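You operate a simulated robot arm through the tools that you are given. There is no shell and no other tool.

You run a simulated robot arm. Do the job below in one go: nothing can be reset, and whatever is moved stays where it is left.

## Task
Brush the spilt feed into the dustpan; empty it into the spill tub.
Fine: brush and pan go back. Set down upright: hand brush. What is to be rubbed or washed off counts as gone when no trace of it is left.

It is judged by the outcome, as a careful person would: the job done as asked, and still so three seconds after it is handed in. It fails if anything else is knocked over, pushed out of place, dropped, spilled or broken.

## Robot
A 7-joint arm with a two-finger parallel gripper, fixed in place. Base frame: the origin is at the foot of the arm, x ahead of it, y to its left, z up; the work surface is at about z = 800. Units: mm, degrees, N and s.
Its first joint turns from -166.0 to 166.0 degrees. Payload 4.4 kg.
Tool frame: the origin (TCP) lies between the finger pads and is the grasp point; the fingertips stand 23 mm ahead of it; z points along the fingers, y is the line along which they close. The gripper opens to 94 mm. The fingers are 38 mm wide and 10 mm thick; the gripper's body (54 by 96 mm) begins 39 mm behind the TCP.
Orientation is told as [roll, pitch, yaw] about the base's x, y, z axes, in that order, counted from this pose: with the fingers straight down and closing along the base's y, the tool's x points along the base's -x, its y along +y and its z along -z.

## Interface
- The arm moves only by the tool nudge_tool. Its argument "moves" is one flat list of numbers, 7 for each row, row after row: the shift along the base's x, y, z in m, then the turn, a rotation vector about the base's x, y, z in degrees, then the opening, from 0 (shut) to 1 (fully open). In form: [x, y, z, wx, wy, wz, gripper, x, y, z, wx, wy, wz, gripper, ...]. A call has 1 to 20 rows; each row shifts and turns the commanded pose from where the row before left it. Each row takes 0.2 s and may step no farther than 50 mm and 8.6 degrees from the row before; otherwise, or with a gripper value out of range, the whole call is refused. Where a pose cannot be reached the arm comes as near as it can. A force on the tool above 40 N (or 10 N above the force at the start of the call, whichever is more), or a blocked arm, ends the call early, and 0.2 s more pass. The fingers move at their own pace (about 108 mm/s each) and stop on an object; they squeeze with about 22 N. The grip force told is the motor's: it shows also when the fingers shut on nothing. Time passes only in rows, and 0.2 s behind the last, so rows that do not move let the fingers close. The reply holds the time, the measured pose of the TCP, the force on the tool along the base axes, the opening and the grip force, in the units named above and with some noise, with the torque about the TCP (base axes, N m) and any sound that the robot's microphone picked up.
- Cameras (640 x 400 px; columns grow to the right, rows downward): "scene" is fixed at [399.5, 648.4, 1409.5]; the picture's right is [-0.88, -0.47, 0.00], its down [-0.31, 0.58, -0.75] and it looks along [0.35, -0.66, -0.66] (base axes); focal length 256 px, centre (320, 200). "wrist" rides on the gripper at [86, 16, -74] in the tool frame; the picture's right is [-0.18, 0.98, 0.00], its down [-0.58, -0.11, -0.81] and it looks along [-0.79, -0.15, 0.59] (tool axes); focal length 243 px, centre (320, 200). There is no depth. A picture from a camera that has moved, and an enlarged one, comes with that camera's place and axes in the base frame and with its lens.
- capture(camera): a new picture of that camera. No time passes.
- enlarge(camera, box): a new picture of the part [left, top, right, bottom] of that camera's present view, enlarged. No time passes.
- close_job(): hands the job in; it is judged then, once.

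Places have to be worked out from the pictures, the camera data and where the tool is seen. Open the gripper and draw the arm clear of the work before you hand the job in, unless the task says otherwise.

The tools are called after "Request:" as a command line: name --argument value ..., lists and objects as JSON in quotes. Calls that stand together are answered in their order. nudge_tool: Moves the arm, as the interface text tells. Its arguments: {"type":"object","properties":{"moves":{"type":"array","items":{"type":"number"}}},"required":["moves"]} The other tools are called the same way: capture (camera) takes a picture; enlarge (camera, box) takes an enlarged picture of a part of a camera's view; close_job () hands the job in.

At the start:

```text
time_s: 0.0
tool_pos: [606.4, 187.1, 1226.2]
tool_rot: [0.0, 0.1, 0.0]
wrist_force: [-0.1, 0.0, 0.3]
torque: [0.01, 0.01, 0.02]
finger_gap: 94.0
gripper_force: 0.0
```

scene: 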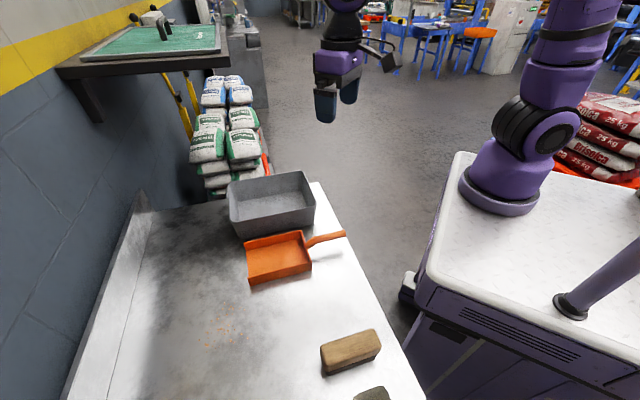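
wrist: 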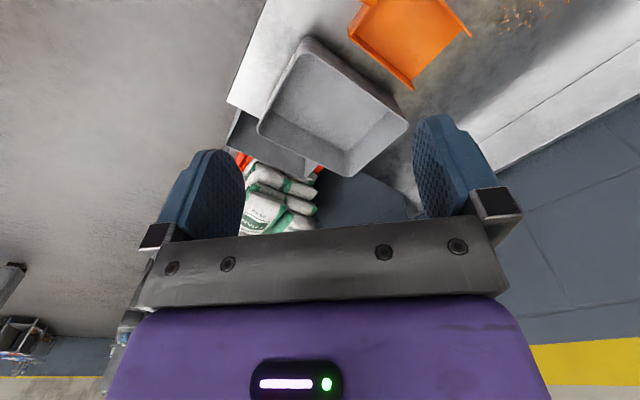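

I'll begin by looking closer at the bench: the tub, the orange dustpan, the spilt feed and the brown block (hand brush?) near the front edge.

Request:
enlarge --camera "scene" --box '[200, 160, 360, 290]'

Request:
enlarge --camera "scene" --box '[280, 300, 420, 400]'

Request:
enlarge --camera "scene" --box '[160, 290, 300, 390]'

Request:
enlarge --camera "wrist" --box '[220, 0, 640, 200]'

```text
3.08 times, centred on (280, 225) of scene
camera zoom: at [399.5, 648.4, 1409.5], right [-0.88, -0.47, 0.0], down [-0.31, 0.58, -0.75], along [0.35, -0.66, -0.66], focal length 787 px, centre (443, 123)
```

zoom: 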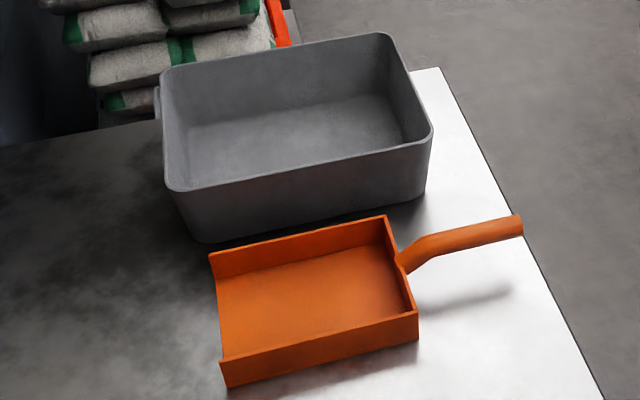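

```text
4.00 times, centred on (350, 350) of scene
camera zoom: at [399.5, 648.4, 1409.5], right [-0.88, -0.47, 0.0], down [-0.31, 0.58, -0.75], along [0.35, -0.66, -0.66], focal length 1024 px, centre (200, -400)
```

zoom: 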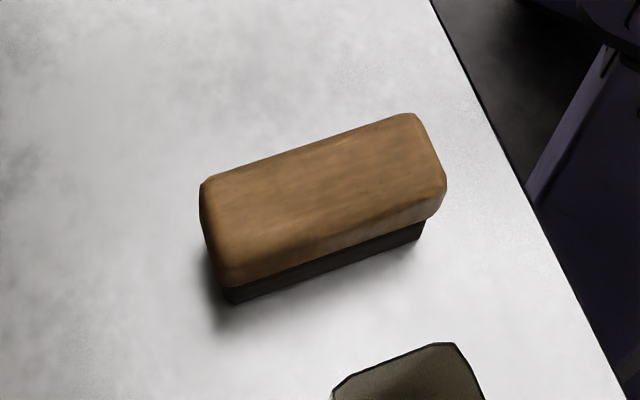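

```text
4.00 times, centred on (230, 340) of scene
camera zoom: at [399.5, 648.4, 1409.5], right [-0.88, -0.47, 0.0], down [-0.31, 0.58, -0.75], along [0.35, -0.66, -0.66], focal length 1024 px, centre (680, -360)
```

zoom: 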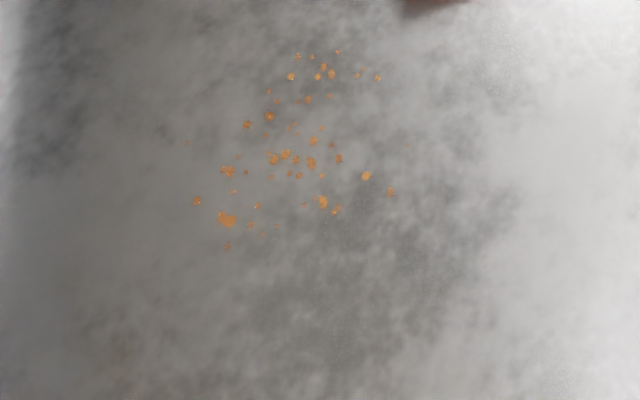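

```text
1.52 times, centred on (430, 100) of wrist
camera zoom: at [520.3, 203.9, 1300.5], right [0.18, 0.98, 0.0], down [0.58, -0.11, 0.81], along [0.79, -0.15, -0.59], focal length 370 px, centre (152, 352)
```

zoom: 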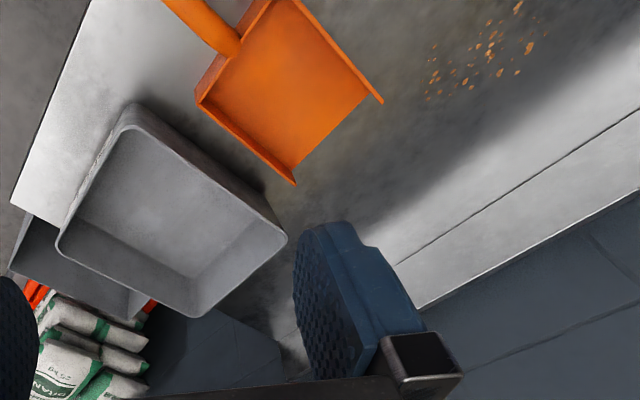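

The bench sits at 45° to my base axes. From the scene view I judge the spill centre at about (694, 525), the pan mouth at about (768, 383) with its handle end near (567, 182), the tub at about (855, 145), and the brush at about (436, 455) with its length along the 45° direction. I'll move above the brush with a 45° yaw and look at it with the wrist camera.

Request:
nudge_tool --moves '[-0.017, 0.0268, -0.015, 0, 0, 4.5, 1, -0.017, 0.0268, -0.015, 0, 0, 4.5, 1, -0.017, 0.0268, -0.015, 0, 0, 4.5, 1, -0.017, 0.0268, -0.015, 0, 0, 4.5, 1, -0.017, 0.0268, -0.015, 0, 0, 4.5, 1, -0.017, 0.0268, -0.015, 0, 0, 4.5, 1, -0.017, 0.0268, -0.015, 0, 0, 4.5, 1, -0.017, 0.0268, -0.015, 0, 0, 4.5, 1, -0.017, 0.0268, -0.015, 0, 0, 4.5, 1, -0.017, 0.0268, -0.015, 0, 0, 4.5, 1]'

Request:
capture --camera "wrist"

Request:
capture --camera "scene"

```text
time_s: 2.2
tool_pos: [435.9, 454.1, 1074.4]
tool_rot: [0.0, 0.0, 45.0]
wrist_force: [0.1, 0.0, 0.0]
torque: [0.0, 0.01, 0.03]
finger_gap: 94.0
gripper_force: 0.1
```

```text
taken
camera wrist: at [363.2, 404.5, 1149.1], right [-0.57, 0.82, 0.0], down [0.49, 0.33, 0.81], along [0.67, 0.46, -0.59], focal length 243 px, centre (320, 200)
```

wrist: 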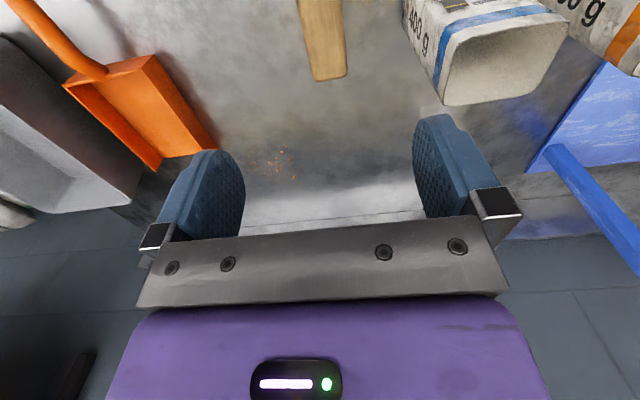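

```text
taken
```

scene: 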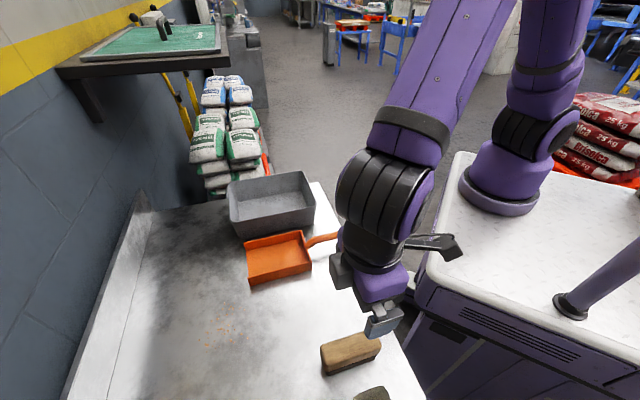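

The gripper is where I computed it. Enlarging the wrist view to identify the brush's surroundings (there's a packet on its left side, out of the scene camera's view).

Request:
enlarge --camera "wrist" --box '[240, 0, 560, 200]'

Request:
enlarge --camera "scene" --box '[290, 310, 434, 400]'

```text
2.00 times, centred on (400, 100) of wrist
camera zoom: at [363.2, 404.5, 1149.1], right [-0.57, 0.82, 0.0], down [0.49, 0.33, 0.81], along [0.67, 0.46, -0.59], focal length 485 px, centre (160, 400)
```

zoom: 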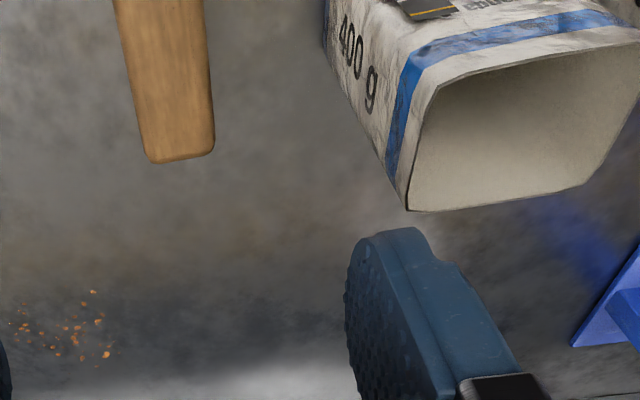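

```text
4.44 times, centred on (362, 355) of scene
camera zoom: at [399.5, 648.4, 1409.5], right [-0.88, -0.47, 0.0], down [-0.31, 0.58, -0.75], along [0.35, -0.66, -0.66], focal length 1137 px, centre (133, -489)
```

zoom: 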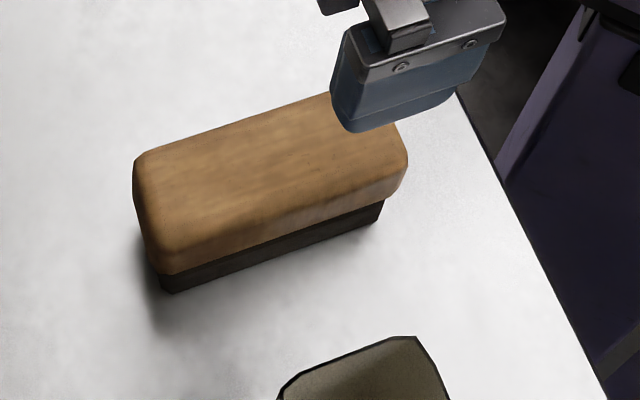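

The brush is about 125 mm long along the 45° direction, its top at z≈853, centred near (437, 456). A tall open 400 g bag stands about 95 mm to its left. Before deciding on pan placement, I'll look at the pan from closer.

Request:
nudge_tool --moves '[0.026, -0.032, 0, 0, 0, 0, 1, 0.026, -0.032, 0, 0, 0, 0, 1, 0.026, -0.032, 0, 0, 0, 0, 1, 0.026, -0.032, 0, 0, 0, 0, 1, 0.026, -0.032, 0, 0, 0, 0, 1, 0.026, -0.032, 0, 0, 0, 0, 1, 0.026, -0.032, 0, 0, 0, 0, 1]'

Request:
capture --camera "wrist"

Request:
enlarge --camera "wrist" --box '[160, 0, 480, 200]'

```text
time_s: 3.8
tool_pos: [618.8, 230.8, 1078.5]
tool_rot: [0.0, 0.1, 45.0]
wrist_force: [0.3, 0.1, 0.5]
torque: [0.0, -0.01, -0.03]
finger_gap: 93.9
gripper_force: 0.1
```

```text
taken
camera wrist: at [547.3, 181.7, 1153.8], right [-0.57, 0.82, 0.0], down [0.49, 0.33, 0.81], along [0.66, 0.46, -0.59], focal length 243 px, centre (320, 200)
```

wrist: 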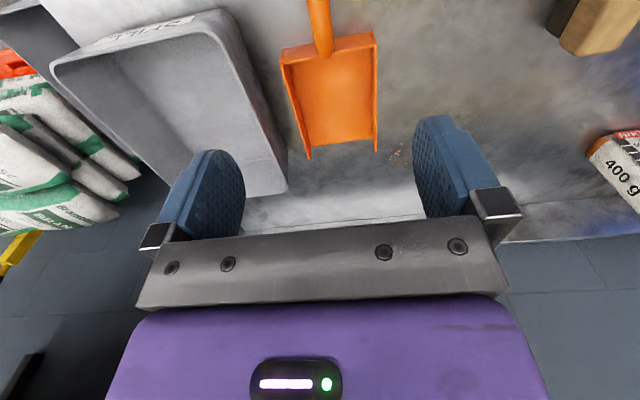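

```text
2.00 times, centred on (320, 100) of wrist
camera zoom: at [547.3, 181.7, 1153.8], right [-0.57, 0.82, 0.0], down [0.49, 0.33, 0.81], along [0.66, 0.46, -0.59], focal length 485 px, centre (320, 400)
```

zoom: 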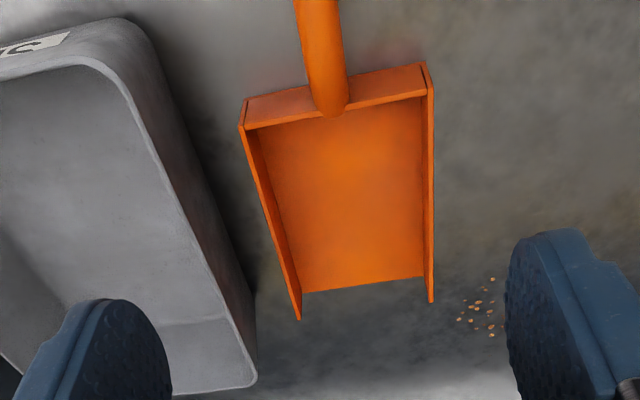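

The pan is about 120 × 170 mm with 36 mm walls, and its mouth faces the wall (outwards). The handle is roughly level at z≈845, nearly below the gripper. I plan to shift the pan beside the spill so one outward-to-inward stroke does it, so I'll descend to just above the handle and check alignment.

Request:
nudge_tool --moves '[0, 0, -0.04, 0, 0, 0, 1, 0, 0, -0.04, 0, 0, 0, 1, 0, 0, -0.04, 0, 0, 0, 1, 0, 0, -0.04, 0, 0, 0, 1]'

Request:
capture --camera "wrist"

Request:
enlarge --camera "scene" --box '[220, 150, 380, 300]'

```text
time_s: 4.8
tool_pos: [616.5, 232.4, 914.9]
tool_rot: [0.0, -0.2, 45.0]
wrist_force: [-0.7, -0.3, 0.3]
torque: [0.06, -0.01, 0.02]
finger_gap: 94.0
gripper_force: 0.1
```

```text
taken
camera wrist: at [544.1, 182.8, 990.3], right [-0.56, 0.83, 0.0], down [0.49, 0.33, 0.81], along [0.67, 0.46, -0.59], focal length 243 px, centre (320, 200)
```

wrist: 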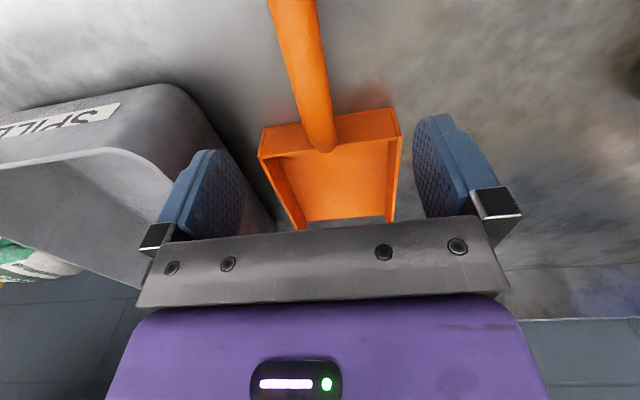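

```text
2.67 times, centred on (300, 225) of scene
camera zoom: at [399.5, 648.4, 1409.5], right [-0.88, -0.47, 0.0], down [-0.31, 0.58, -0.75], along [0.35, -0.66, -0.66], focal length 682 px, centre (373, 133)
```

zoom: 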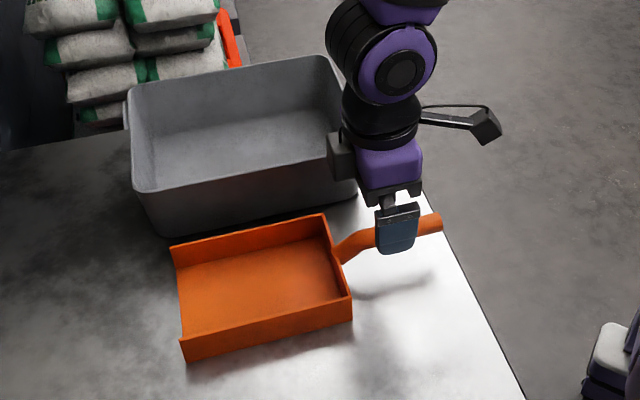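

The handle runs about 5 mm to the tub side of my centreline, at z≈844. I'll correct that, descend onto it and close the fingers.

Request:
nudge_tool --moves '[0.0015, -0.0055, -0.02, 0, 0, 0, 1, 0, 0, -0.025, 0, 0, 0, 1, 0, 0, -0.025, 0, 0, 0, 1, 0, 0, 0, 0, 0, 0, 1]'

Request:
capture --camera "wrist"

Request:
enlarge --camera "scene" --box '[260, 180, 380, 260]'

```text
time_s: 5.8
tool_pos: [621.3, 228.4, 845.8]
tool_rot: [0.0, 0.0, 45.0]
wrist_force: [-0.7, -0.5, -0.1]
torque: [-0.01, 0.0, 0.04]
finger_gap: 93.9
gripper_force: 0.0
```

```text
taken
camera wrist: at [548.5, 178.0, 921.0], right [-0.56, 0.83, 0.0], down [0.49, 0.33, 0.81], along [0.67, 0.46, -0.59], focal length 243 px, centre (320, 200)
```

wrist: 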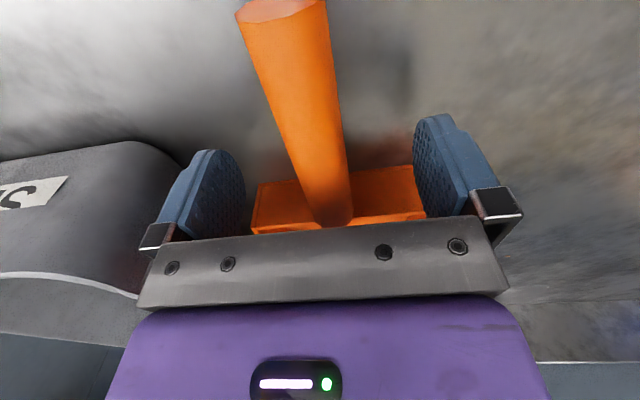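

```text
5.00 times, centred on (320, 220) of scene
camera zoom: at [399.5, 648.4, 1409.5], right [-0.88, -0.47, 0.0], down [-0.31, 0.58, -0.75], along [0.35, -0.66, -0.66], focal length 1280 px, centre (320, 100)
```

zoom: 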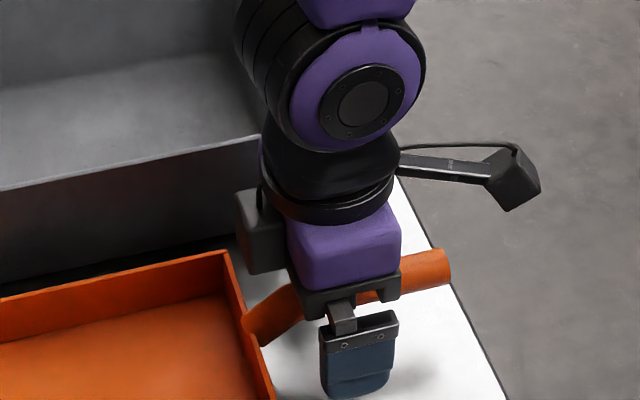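

The handle lies between the fingers with the fingertips clear of the bench. Closing on it.

Request:
nudge_tool --moves '[0, 0, 0, 0, 0, 0, 0.3, 0, 0, 0, 0, 0, 0, 0, 0, 0, 0, 0, 0, 0, 0, 0, 0, 0, 0, 0, 0, 0]'

Request:
capture --camera "wrist"

Request:
enlarge --camera "scene" --box '[220, 160, 380, 300]'

```text
time_s: 6.8
tool_pos: [621.7, 228.5, 846.2]
tool_rot: [0.0, 0.0, 45.0]
wrist_force: [-0.2, 0.0, 1.1]
torque: [0.0, -0.01, 0.09]
finger_gap: 21.1
gripper_force: 21.8
```

```text
taken
camera wrist: at [548.5, 178.0, 921.1], right [-0.56, 0.83, 0.0], down [0.49, 0.33, 0.81], along [0.67, 0.46, -0.59], focal length 243 px, centre (320, 200)
```

wrist: 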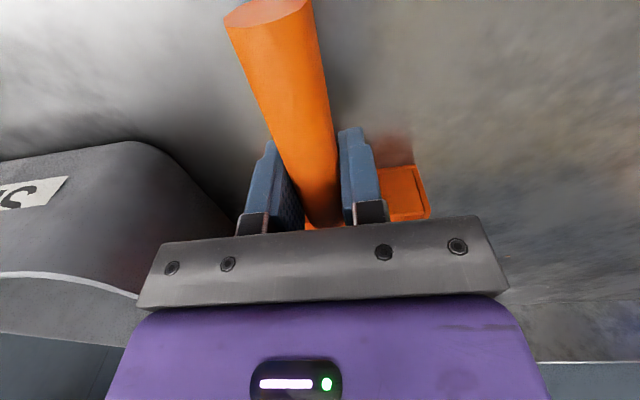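

```text
2.86 times, centred on (300, 230) of scene
camera zoom: at [399.5, 648.4, 1409.5], right [-0.88, -0.47, 0.0], down [-0.31, 0.58, -0.75], along [0.35, -0.66, -0.66], focal length 731 px, centre (377, 114)
```

zoom: 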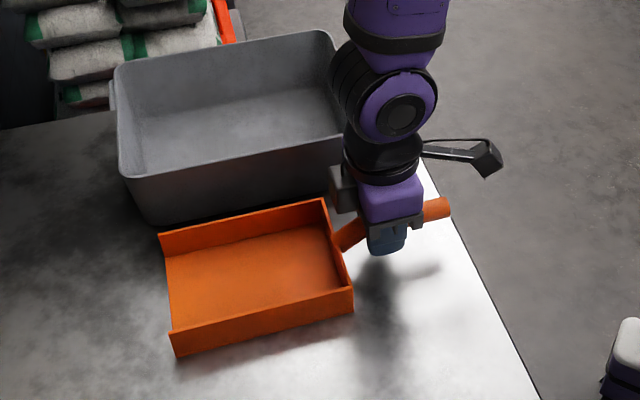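

Gripped at 21.1 mm gap with 21.8 N; I note this as the pan's home grip pose (621.7, 228.5, 846.2, yaw 45). Small lift test to see the weight and whether the pan droops in the fingers.

Request:
nudge_tool --moves '[0, 0, 0.01, 0, 0, 0, 0, 0, 0, 0.015, 0, 0, 0, 0, 0, 0, 0.015, 0, 0, 0, 0, 0, 0, 0, 0, 0, 0, 0]'

Request:
enlarge --camera "scene" --box '[220, 160, 380, 300]'

Request:
capture --camera "wrist"

```text
time_s: 7.8
tool_pos: [621.7, 225.4, 886.1]
tool_rot: [0.1, 0.1, 45.1]
wrist_force: [-0.2, -0.4, -1.5]
torque: [-0.11, 0.08, 0.01]
finger_gap: 21.3
gripper_force: 22.4
```

```text
2.86 times, centred on (300, 230) of scene
camera zoom: at [399.5, 648.4, 1409.5], right [-0.88, -0.47, 0.0], down [-0.31, 0.58, -0.75], along [0.35, -0.66, -0.66], focal length 731 px, centre (377, 114)
```

zoom: 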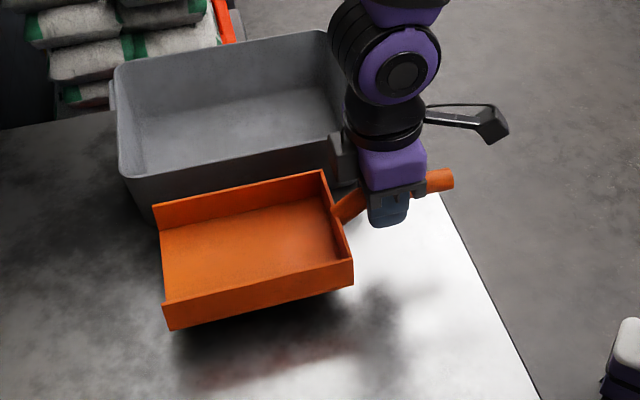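

```text
taken
camera wrist: at [548.7, 175.3, 960.7], right [-0.56, 0.83, 0.0], down [0.49, 0.33, 0.81], along [0.67, 0.46, -0.59], focal length 243 px, centre (320, 200)
```

wrist: 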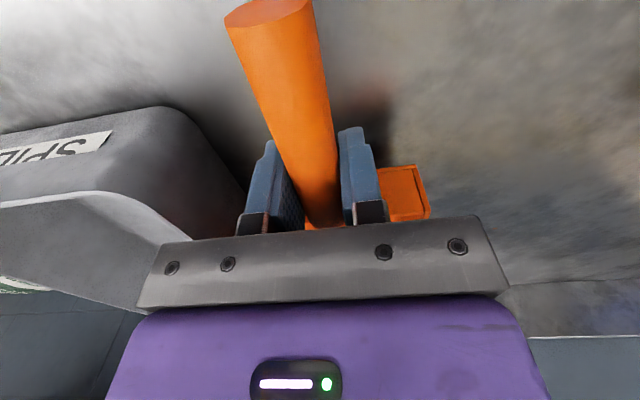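

The pan weighs only about 0.15 kg and stays level in the grip. I'll carry it 144 mm along the bench to face the spill (mouth just short of the nearest crumbs) and lower it.

Request:
nudge_tool --moves '[-0.0222, 0.0185, 0, 0, 0, 0, 0, -0.0222, 0.0185, 0, 0, 0, 0, 0, -0.0222, 0.0185, 0, 0, 0, 0, 0, -0.0222, 0.0185, 0, 0, 0, 0, 0, -0.0222, 0.0185, 0, 0, 0, 0, 0, 0, 0, -0.012, 0, 0, 0, 0, 0, 0, -0.012, 0, 0, 0, 0, 0, 0, 0, 0, 0, 0, 0]'

Request:
enlarge --camera "scene" --box '[170, 220, 370, 380]'

Request:
capture --camera "wrist"

```text
time_s: 9.6
tool_pos: [507.6, 318.8, 862.1]
tool_rot: [-0.1, 0.0, 45.0]
wrist_force: [0.2, -0.6, -0.9]
torque: [-0.05, 0.1, -0.03]
finger_gap: 21.4
gripper_force: 22.2
```

```text
2.50 times, centred on (270, 300) of scene
camera zoom: at [399.5, 648.4, 1409.5], right [-0.88, -0.47, 0.0], down [-0.31, 0.58, -0.75], along [0.35, -0.66, -0.66], focal length 640 px, centre (445, -50)
```

zoom: 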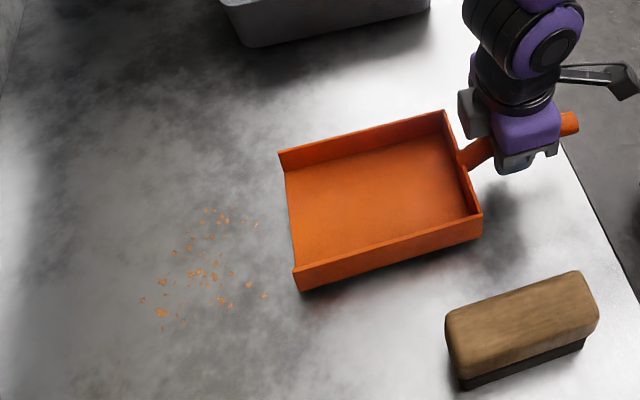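

```text
taken
camera wrist: at [435.8, 268.7, 937.0], right [-0.56, 0.83, 0.0], down [0.49, 0.33, 0.81], along [0.67, 0.46, -0.59], focal length 243 px, centre (320, 200)
```

wrist: 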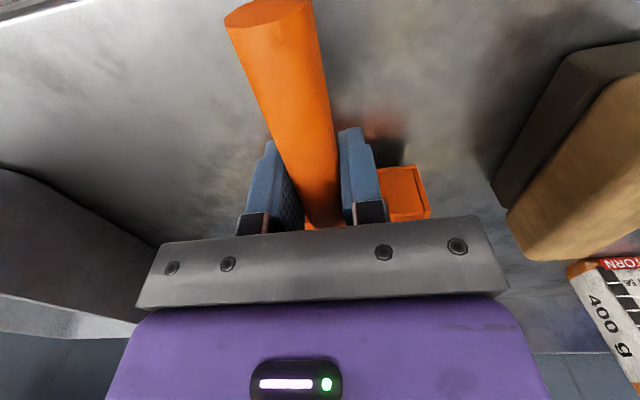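

The pan faces the spill but sits slightly to the far side, so I'll shift it 6 mm towards the spill's middle, lower it onto the bench and release.

Request:
nudge_tool --moves '[-0.0042, 0.0042, 0, 0, 0, 0, 0, 0, 0, -0.008, 0, 0, 0, 0, 0, 0, -0.007, 0, 0, 0, 0, 0, 0, 0, 0, 0, 0, 0]'

Request:
enlarge --camera "scene" --box '[170, 220, 370, 380]'

```text
time_s: 10.6
tool_pos: [503.3, 322.3, 848.4]
tool_rot: [0.0, 0.0, 45.1]
wrist_force: [0.0, 0.5, -1.0]
torque: [-0.08, 0.05, 0.02]
finger_gap: 21.2
gripper_force: 21.8
```

```text
2.50 times, centred on (270, 300) of scene
camera zoom: at [399.5, 648.4, 1409.5], right [-0.88, -0.47, 0.0], down [-0.31, 0.58, -0.75], along [0.35, -0.66, -0.66], focal length 640 px, centre (445, -50)
```

zoom: 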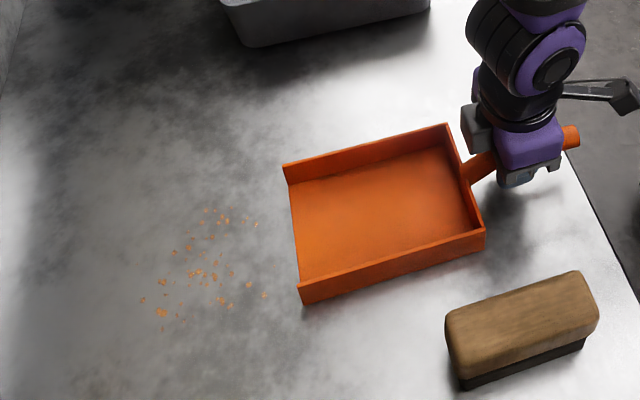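

Now centred on the spill. Lowering the last 2 mm, releasing, and rising straight up.

Request:
nudge_tool --moves '[0, 0, -0.0025, 0, 0, 0, 0, 0, 0, 0, 0, 0, 0, 0, 0, 0, 0, 0, 0, 0, 0.5, 0, 0, 0, 0, 0, 0, 1, 0, 0, 0, 0, 0, 0, 1, 0, 0, 0.03, 0, 0, 0, 1, 0, 0, 0.04, 0, 0, 0, 1, 0, 0, 0.04, 0, 0, 0, 1]'

Request:
capture --camera "scene"

Request:
capture --camera "wrist"

```text
time_s: 12.4
tool_pos: [504.0, 320.3, 954.3]
tool_rot: [0.0, 0.0, 44.9]
wrist_force: [0.3, 0.1, -0.2]
torque: [-0.01, 0.04, -0.01]
finger_gap: 93.8
gripper_force: 0.0
```

```text
taken
```

scene: 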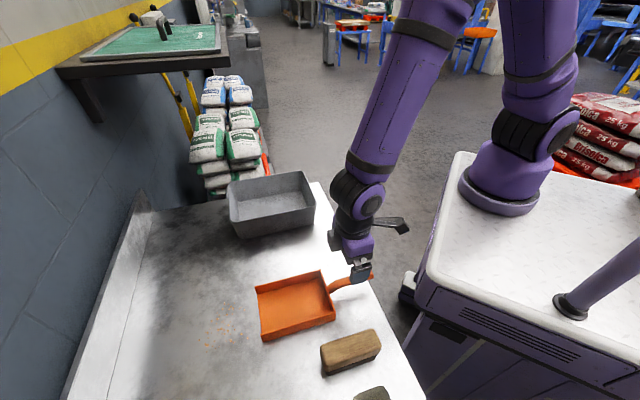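

```text
taken
camera wrist: at [430.9, 271.3, 1027.9], right [-0.56, 0.83, 0.0], down [0.49, 0.33, 0.81], along [0.67, 0.46, -0.59], focal length 243 px, centre (320, 200)
```

wrist: 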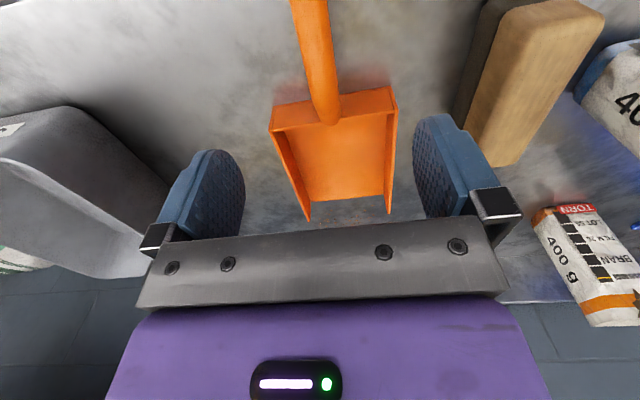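

The pan is placed. Enlarging the wrist view of the brush to measure its wood and bristle heights.

Request:
enlarge --camera "wrist" --box '[420, 0, 640, 180]'

Request:
enlarge --camera "scene" --box '[170, 250, 410, 400]'

```text
2.22 times, centred on (530, 90) of wrist
camera zoom: at [430.9, 271.3, 1027.9], right [-0.56, 0.83, 0.0], down [0.49, 0.33, 0.81], along [0.67, 0.46, -0.59], focal length 539 px, centre (-147, 444)
```

zoom: 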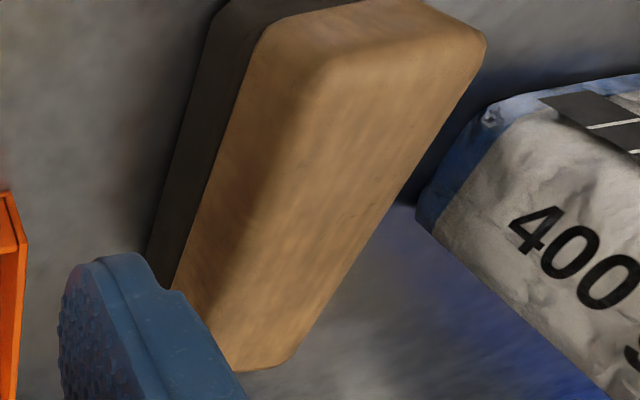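

```text
2.67 times, centred on (290, 325) of scene
camera zoom: at [399.5, 648.4, 1409.5], right [-0.88, -0.47, 0.0], down [-0.31, 0.58, -0.75], along [0.35, -0.66, -0.66], focal length 682 px, centre (400, -133)
```

zoom: 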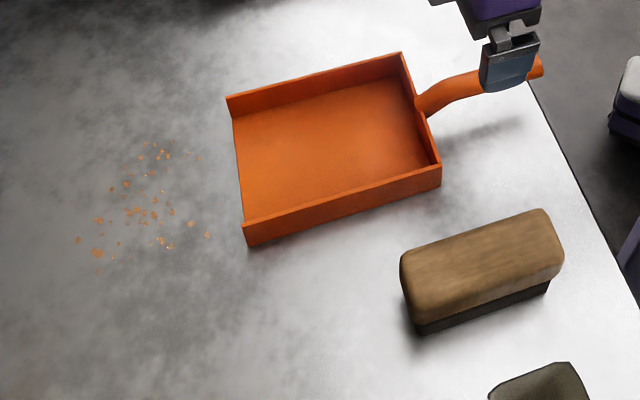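

The brush's wood spans z≈838–868 with ~37 mm bristles, about 40 mm wide and 118 mm long, centred near (437, 456). Moving above it.

Request:
nudge_tool --moves '[-0.0167, 0.034, 0, 0, 0, 0, 1, -0.0167, 0.034, 0, 0, 0, 0, 1, -0.0167, 0.034, 0, 0, 0, 0, 1, -0.0167, 0.034, 0, 0, 0, 0, 1, 0, 0, 0, 0, 0, 0, 1]'

Request:
capture --camera "wrist"

Request:
enlarge --camera "scene" --box '[290, 280, 434, 400]'

```text
time_s: 13.6
tool_pos: [440.5, 460.0, 955.7]
tool_rot: [0.0, 0.0, 45.1]
wrist_force: [-0.3, 0.7, 0.5]
torque: [0.0, 0.02, -0.03]
finger_gap: 94.1
gripper_force: 0.1
```

```text
taken
camera wrist: at [367.2, 409.4, 1030.4], right [-0.56, 0.83, 0.0], down [0.49, 0.33, 0.81], along [0.67, 0.46, -0.59], focal length 243 px, centre (320, 200)
```

wrist: 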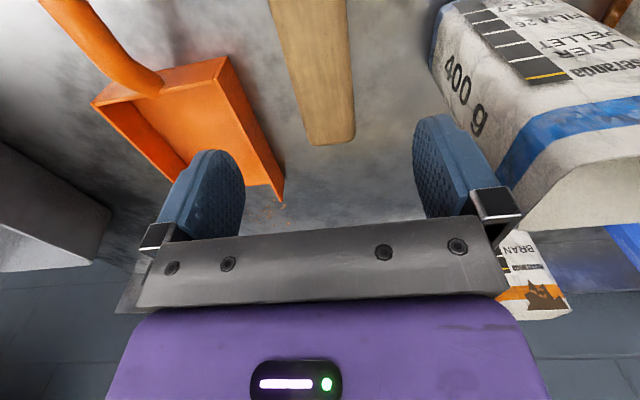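

```text
3.33 times, centred on (362, 340) of scene
camera zoom: at [399.5, 648.4, 1409.5], right [-0.88, -0.47, 0.0], down [-0.31, 0.58, -0.75], along [0.35, -0.66, -0.66], focal length 853 px, centre (180, -267)
```

zoom: 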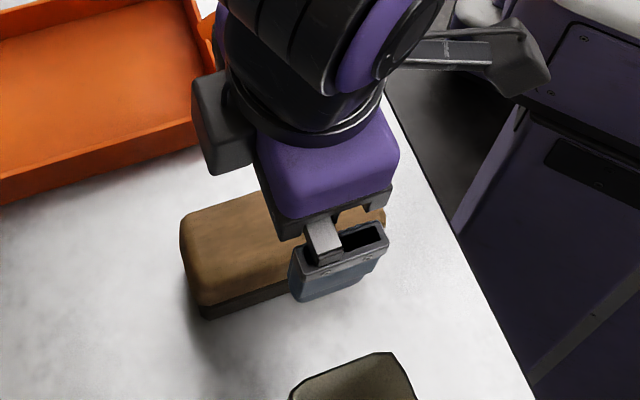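

Aligned over the brush (its centreline s≈14 matches the tool). Descending so the pads meet the wood at mid-height, then closing.

Request:
nudge_tool --moves '[-0.0035, -0.0035, -0.025, 0, 0, 0, 1, 0, 0, -0.03, 0, 0, 0, 1, 0, 0, -0.03, 0, 0, 0, 1, 0, 0, -0.012, 0, 0, 0, 1, 0, 0, 0, 0, 0, 0, 0.6, 0, 0, 0, 0, 0, 0, 0.3, 0, 0, 0, 0, 0, 0, 0.2, 0, 0, 0, 0, 0, 0, 0.2]'

Request:
capture --camera "wrist"

Request:
enlarge --camera "scene" --box '[290, 280, 434, 400]'

```text
time_s: 15.4
tool_pos: [434.1, 454.5, 858.1]
tool_rot: [0.0, 0.0, 45.0]
wrist_force: [0.9, -0.3, 0.0]
torque: [-0.01, -0.01, -0.02]
finger_gap: 41.6
gripper_force: 22.4
```

```text
taken
camera wrist: at [361.4, 404.4, 933.2], right [-0.56, 0.83, 0.0], down [0.49, 0.33, 0.81], along [0.67, 0.46, -0.59], focal length 243 px, centre (320, 200)
```

wrist: 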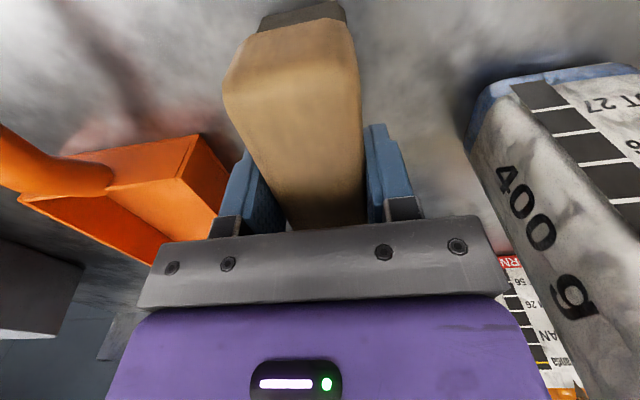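

```text
3.33 times, centred on (362, 340) of scene
camera zoom: at [399.5, 648.4, 1409.5], right [-0.88, -0.47, 0.0], down [-0.31, 0.58, -0.75], along [0.35, -0.66, -0.66], focal length 853 px, centre (180, -267)
```

zoom: 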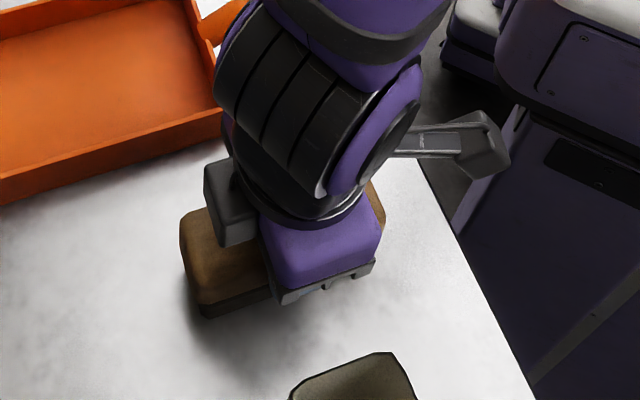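

Brush held (41.6 mm gap, 22 N); its home grip pose is (434.4, 454.8, 857.7, yaw 45). I'll lift it and carry it over beyond the spill while yawing −90° so its length runs across the pan's mouth.

Request:
nudge_tool --moves '[0, 0, 0.03, 0, 0, 0, 0, 0, 0, 0.045, 0, 0, 0, 0, 0.0309, 0.01245, 0, 0, 0, -8.18, 0, 0.0309, 0.01245, 0, 0, 0, -8.18, 0, 0.0309, 0.01245, 0, 0, 0, -8.18, 0, 0.0309, 0.01245, 0, 0, 0, -8.18, 0, 0.0309, 0.01245, 0, 0, 0, -8.18, 0, 0.0309, 0.01245, 0, 0, 0, -8.18, 0, 0.0309, 0.01245, 0, 0, 0, -8.18, 0, 0.0309, 0.01245, 0, 0, 0, -8.18, 0, 0.0309, 0.01245, 0, 0, 0, -8.18, 0, 0.0309, 0.01245, 0, 0, 0, -8.18, 0, 0.0309, 0.01245, 0, 0, 0, -8.2, 0, 0, 0, 0, 0, 0, 0, 0]'

Request:
capture --camera "scene"

Request:
capture --camera "wrist"

```text
time_s: 18.4
tool_pos: [774.2, 594.1, 929.4]
tool_rot: [-0.1, 0.0, -45.1]
wrist_force: [0.5, 0.2, -1.5]
torque: [-0.03, 0.0, 0.03]
finger_gap: 41.7
gripper_force: 22.2
```

```text
taken
```

scene: 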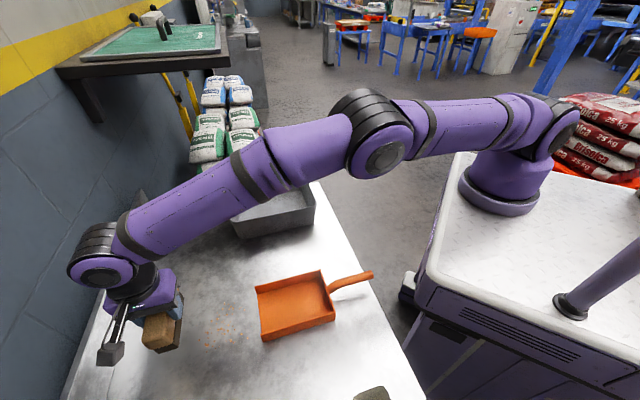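

```text
taken
camera wrist: at [725.0, 666.3, 1004.6], right [0.83, 0.56, 0.0], down [0.33, -0.49, 0.81], along [0.45, -0.67, -0.59], focal length 243 px, centre (320, 200)
```

wrist: 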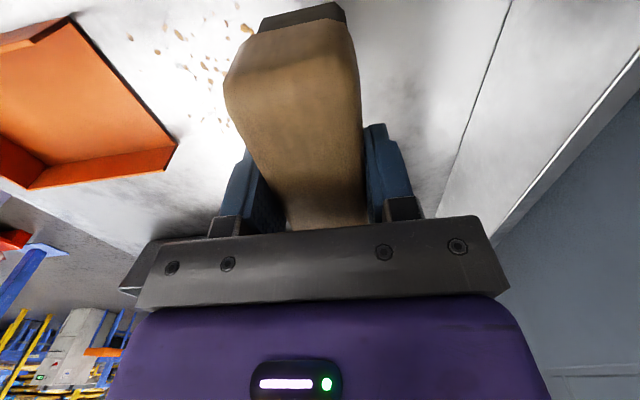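

Reach is fine there. Looking closer at how the brush lies relative to the outermost crumbs before lowering.

Request:
enlarge --camera "scene" --box '[130, 280, 290, 380]'

Request:
enlarge --camera "wrist" --box '[60, 0, 380, 180]'

```text
4.00 times, centred on (210, 330) of scene
camera zoom: at [399.5, 648.4, 1409.5], right [-0.88, -0.47, 0.0], down [-0.31, 0.58, -0.75], along [0.35, -0.66, -0.66], focal length 1024 px, centre (760, -320)
```

zoom: 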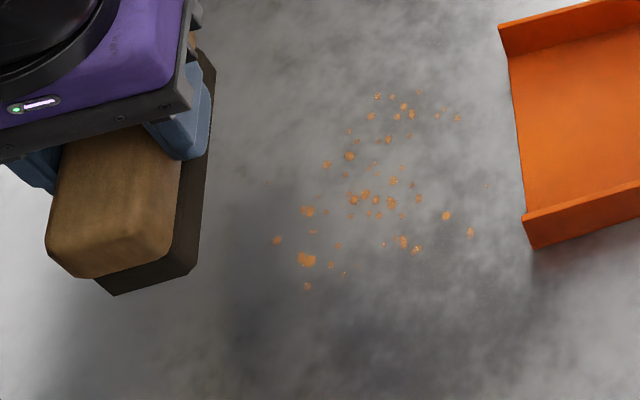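

```text
2.00 times, centred on (220, 90) of wrist
camera zoom: at [725.0, 666.3, 1004.6], right [0.83, 0.56, 0.0], down [0.33, -0.49, 0.81], along [0.45, -0.67, -0.59], focal length 485 px, centre (520, 420)
```

zoom: 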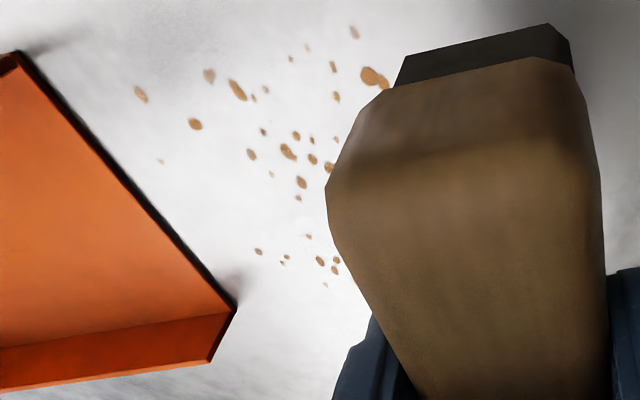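

All crumbs lie within n≈818–935 and s≈−184…−85, inboard of the brush's face. I'll shift 5 mm sideways to cover the far-side crumbs and lower the brush onto the bench behind the spill.

Request:
nudge_tool --moves '[0.0042, -0.0027, -0.02, 0, 0, 0, 0, 0, 0, -0.03, 0, 0, 0, 0, 0, 0, -0.018, 0, 0, 0, 0, 0, 0, -0.005, 0, 0, 0, 0, 0, 0, 0, 0, 0, 0, 0]'

Request:
enlarge --camera "scene" --box '[130, 280, 290, 380]'

```text
time_s: 19.6
tool_pos: [779.2, 589.5, 860.1]
tool_rot: [0.1, 0.0, -45.0]
wrist_force: [0.0, -0.9, -1.7]
torque: [0.01, -0.01, 0.01]
finger_gap: 41.8
gripper_force: 22.2
```

```text
4.00 times, centred on (210, 330) of scene
camera zoom: at [399.5, 648.4, 1409.5], right [-0.88, -0.47, 0.0], down [-0.31, 0.58, -0.75], along [0.35, -0.66, -0.66], focal length 1024 px, centre (760, -320)
```

zoom: 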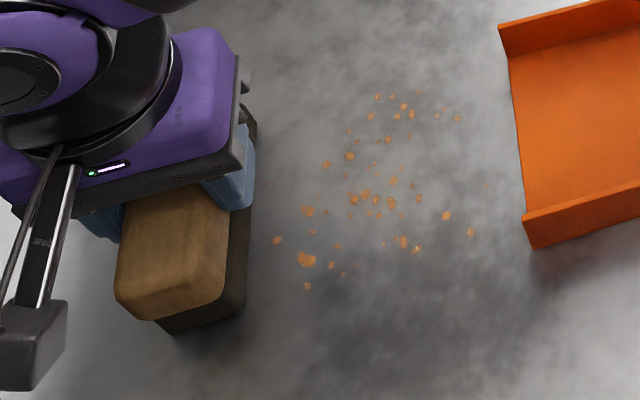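

The brush hovers about 2 mm above the bench just behind the crumbs. Lowering until light contact.

Request:
nudge_tool --moves '[0, 0, -0.002, 0, 0, 0, 0, 0, 0, -0.0015, 0, 0, 0, 0, 0, 0, 0, 0, 0, 0, 0]'

```text
time_s: 20.4
tool_pos: [777.8, 590.1, 857.4]
tool_rot: [0.2, 0.1, -45.0]
wrist_force: [2.7, 0.8, 20.4]
torque: [-0.13, 0.06, 0.0]
finger_gap: 41.4
gripper_force: 21.5
```

Contact at about 20 N is more than needed; easing up about 1.2 mm to leave a light press.

Request:
nudge_tool --moves '[0, 0, 0.0012, 0, 0, 0, 0, 0, 0, 0, 0, 0, 0, 0]'

```text
time_s: 21.0
tool_pos: [778.3, 591.3, 857.9]
tool_rot: [0.1, 0.0, -45.0]
wrist_force: [4.2, 2.5, 17.4]
torque: [0.17, 0.06, -0.06]
finger_gap: 41.9
gripper_force: 22.1
```

Request:
nudge_tool --moves '[0, 0, 0.001, 0, 0, 0, 0, 0, 0, 0, 0, 0, 0, 0]'

```text
time_s: 21.6
tool_pos: [778.7, 590.6, 857.3]
tool_rot: [0.0, 0.0, -45.0]
wrist_force: [4.2, 3.6, 13.1]
torque: [0.26, 0.01, -0.1]
finger_gap: 41.8
gripper_force: 21.7
```

About 13 N now; easing 1 mm more and starting the first stroke slowly towards the pan, stopping short of the mouth to look.

Request:
nudge_tool --moves '[0, 0, 0.001, 0, 0, 0, 0, -0.00736, -0.00678, 0, 0, 0, 0, 0, -0.00736, -0.00678, 0, 0, 0, 0, 0, -0.00736, -0.00678, 0, 0, 0, 0, 0, -0.00736, -0.00678, 0, 0, 0, 0, 0, -0.00736, -0.00678, 0, 0, 0, 0, 0, -0.00736, -0.00678, 0, 0, 0, 0, 0]'

Request:
enlarge --camera "scene" --box '[130, 280, 290, 380]'

Request:
enlarge --camera "wrist" --box '[60, 0, 380, 180]'

```text
time_s: 23.2
tool_pos: [734.3, 549.7, 857.7]
tool_rot: [-0.1, 0.1, -45.0]
wrist_force: [0.3, -0.3, -0.7]
torque: [-0.06, -0.03, -0.02]
finger_gap: 42.2
gripper_force: 21.7
```

```text
4.00 times, centred on (210, 330) of scene
camera zoom: at [399.5, 648.4, 1409.5], right [-0.88, -0.47, 0.0], down [-0.31, 0.58, -0.75], along [0.35, -0.66, -0.66], focal length 1024 px, centre (760, -320)
```

zoom: 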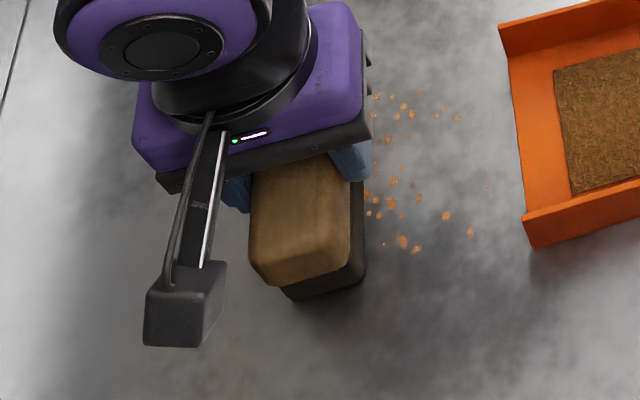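

```text
2.00 times, centred on (220, 90) of wrist
camera zoom: at [684.6, 621.9, 932.4], right [0.83, 0.56, 0.0], down [0.33, -0.49, 0.81], along [0.46, -0.67, -0.59], focal length 485 px, centre (520, 420)
```

zoom: 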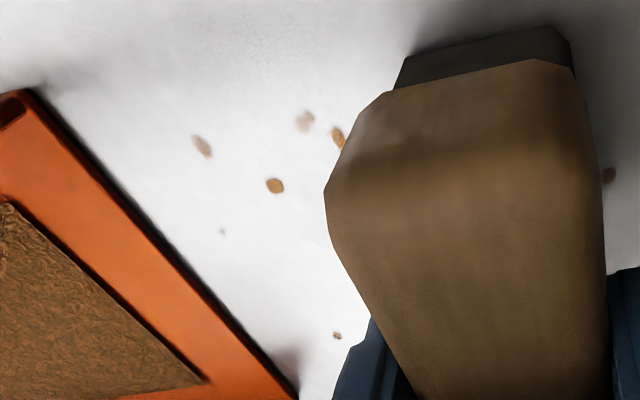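

The feed is being taken up: it's gone behind the brush and a heap shows in the pan, but one crumb seems left behind the brush and contact has become too light. I'll press about 1 mm lower and continue towards the mouth.

Request:
nudge_tool --moves '[0, 0, -0.0012, 0, 0, 0, 0, -0.00736, -0.00678, 0, 0, 0, 0, 0, -0.00736, -0.00678, 0, 0, 0, 0, 0, -0.00736, -0.00678, 0, 0, 0, 0, 0]'

Request:
enlarge --camera "scene" --box '[130, 280, 290, 380]'

Request:
enlarge --camera "wrist" --box '[60, 0, 480, 200]'

```text
time_s: 24.2
tool_pos: [711.5, 527.9, 858.3]
tool_rot: [0.0, 0.0, -45.0]
wrist_force: [1.2, 1.2, 6.1]
torque: [-0.11, -0.05, -0.02]
finger_gap: 41.8
gripper_force: 22.1
```

```text
4.00 times, centred on (210, 330) of scene
camera zoom: at [399.5, 648.4, 1409.5], right [-0.88, -0.47, 0.0], down [-0.31, 0.58, -0.75], along [0.35, -0.66, -0.66], focal length 1024 px, centre (760, -320)
```

zoom: 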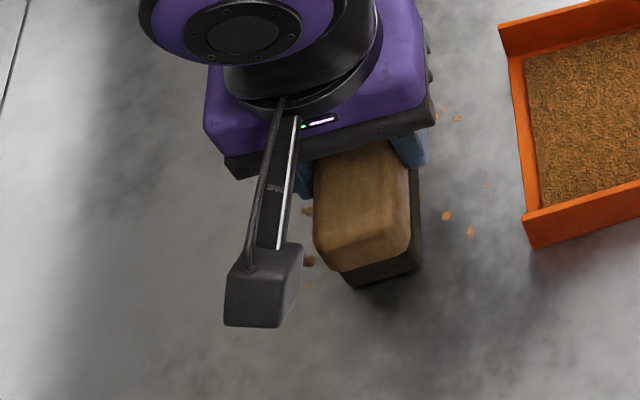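

```text
1.52 times, centred on (270, 100) of wrist
camera zoom: at [661.6, 601.8, 932.4], right [0.83, 0.56, 0.0], down [0.33, -0.49, 0.81], along [0.46, -0.67, -0.59], focal length 370 px, centre (396, 352)
```

zoom: 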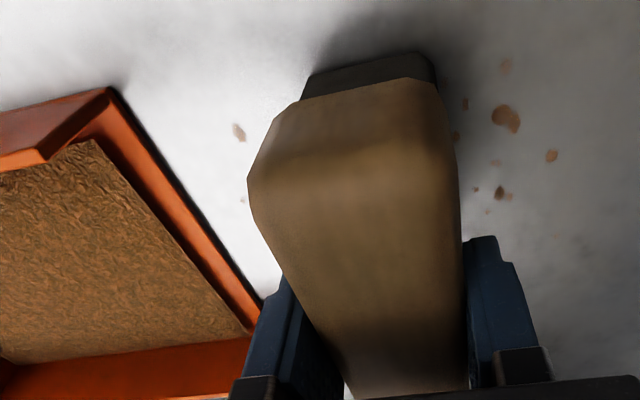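

Fill in the pan grows, but several crumbs remain where the pass was light. Finishing this stroke to just before the mouth; then I'll repeat passes with a firmer press.

Request:
nudge_tool --moves '[-0.00707, -0.00707, -0.0006, 0, 0, 0, 0, -0.00707, -0.00707, 0, 0, 0, 0, 0, -0.00707, -0.00707, 0, 0, 0, 0, 0, -0.00707, -0.00707, 0, 0, 0, 0, 0, -0.00566, -0.00566, 0, 0, 0, 0, 0]'

Request:
enlarge --camera "scene" --box '[130, 270, 290, 370]'

Request:
enlarge --camera "wrist" --box '[60, 0, 480, 200]'

```text
time_s: 25.4
tool_pos: [678.1, 495.3, 857.5]
tool_rot: [-0.2, -0.1, -44.9]
wrist_force: [0.2, 0.1, 0.6]
torque: [0.05, -0.05, 0.02]
finger_gap: 41.7
gripper_force: 22.3
```

```text
4.00 times, centred on (210, 320) of scene
camera zoom: at [399.5, 648.4, 1409.5], right [-0.88, -0.47, 0.0], down [-0.31, 0.58, -0.75], along [0.35, -0.66, -0.66], focal length 1024 px, centre (760, -280)
```

zoom: 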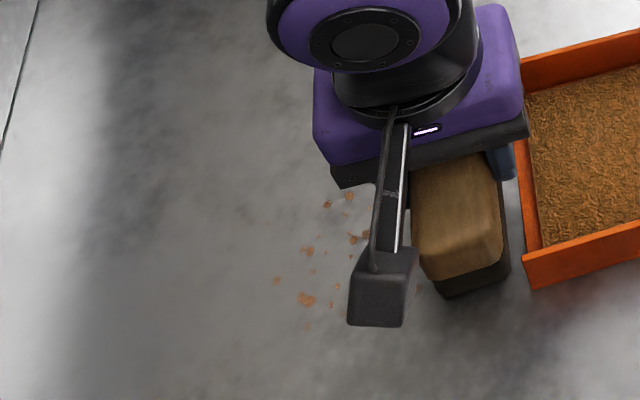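

```text
1.52 times, centred on (270, 100) of wrist
camera zoom: at [628.2, 567.1, 932.4], right [0.83, 0.56, 0.0], down [0.33, -0.49, 0.81], along [0.45, -0.67, -0.59], focal length 370 px, centre (396, 352)
```

zoom: 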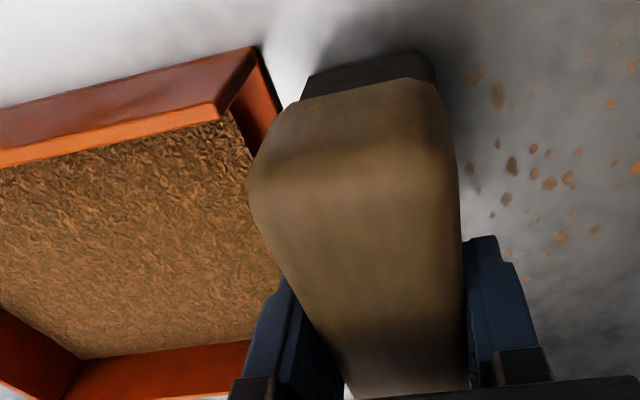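

The crumbs are only partly taken (fainter, but still at their places), so it takes repeated, firmer passes. I'll lift clear, return to the outer side and press again.

Request:
nudge_tool --moves '[0, 0, 0.015, 0, 0, 0, 0, 0.0244, 0.0244, 0, 0, 0, 0, 0, 0.0244, 0.0244, 0, 0, 0, 0, 0, 0.0244, 0.0244, 0, 0, 0, 0, 0, 0.0244, 0.0244, 0, 0, 0, 0, 0, 0.0035, -0.0035, 0, 0, 0, 0, 0, 0, 0, -0.012, 0, 0, 0, 0, 0, 0, -0.0035, 0, 0, 0, 0, 0, 0, 0, 0, 0, 0, 0]'

Request:
enlarge --camera "scene" --box '[130, 270, 290, 370]'

```text
time_s: 27.4
tool_pos: [780.9, 586.6, 857.9]
tool_rot: [0.1, 0.0, -45.0]
wrist_force: [-0.8, -0.7, 10.3]
torque: [-0.24, 0.14, 0.03]
finger_gap: 41.9
gripper_force: 21.7
```

```text
4.00 times, centred on (210, 320) of scene
camera zoom: at [399.5, 648.4, 1409.5], right [-0.88, -0.47, 0.0], down [-0.31, 0.58, -0.75], along [0.35, -0.66, -0.66], focal length 1024 px, centre (760, -280)
```

zoom: 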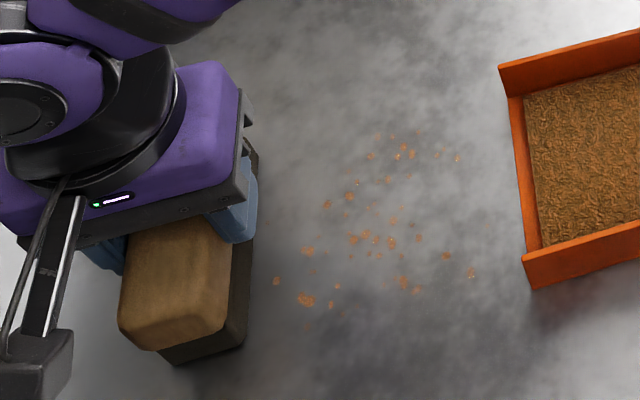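

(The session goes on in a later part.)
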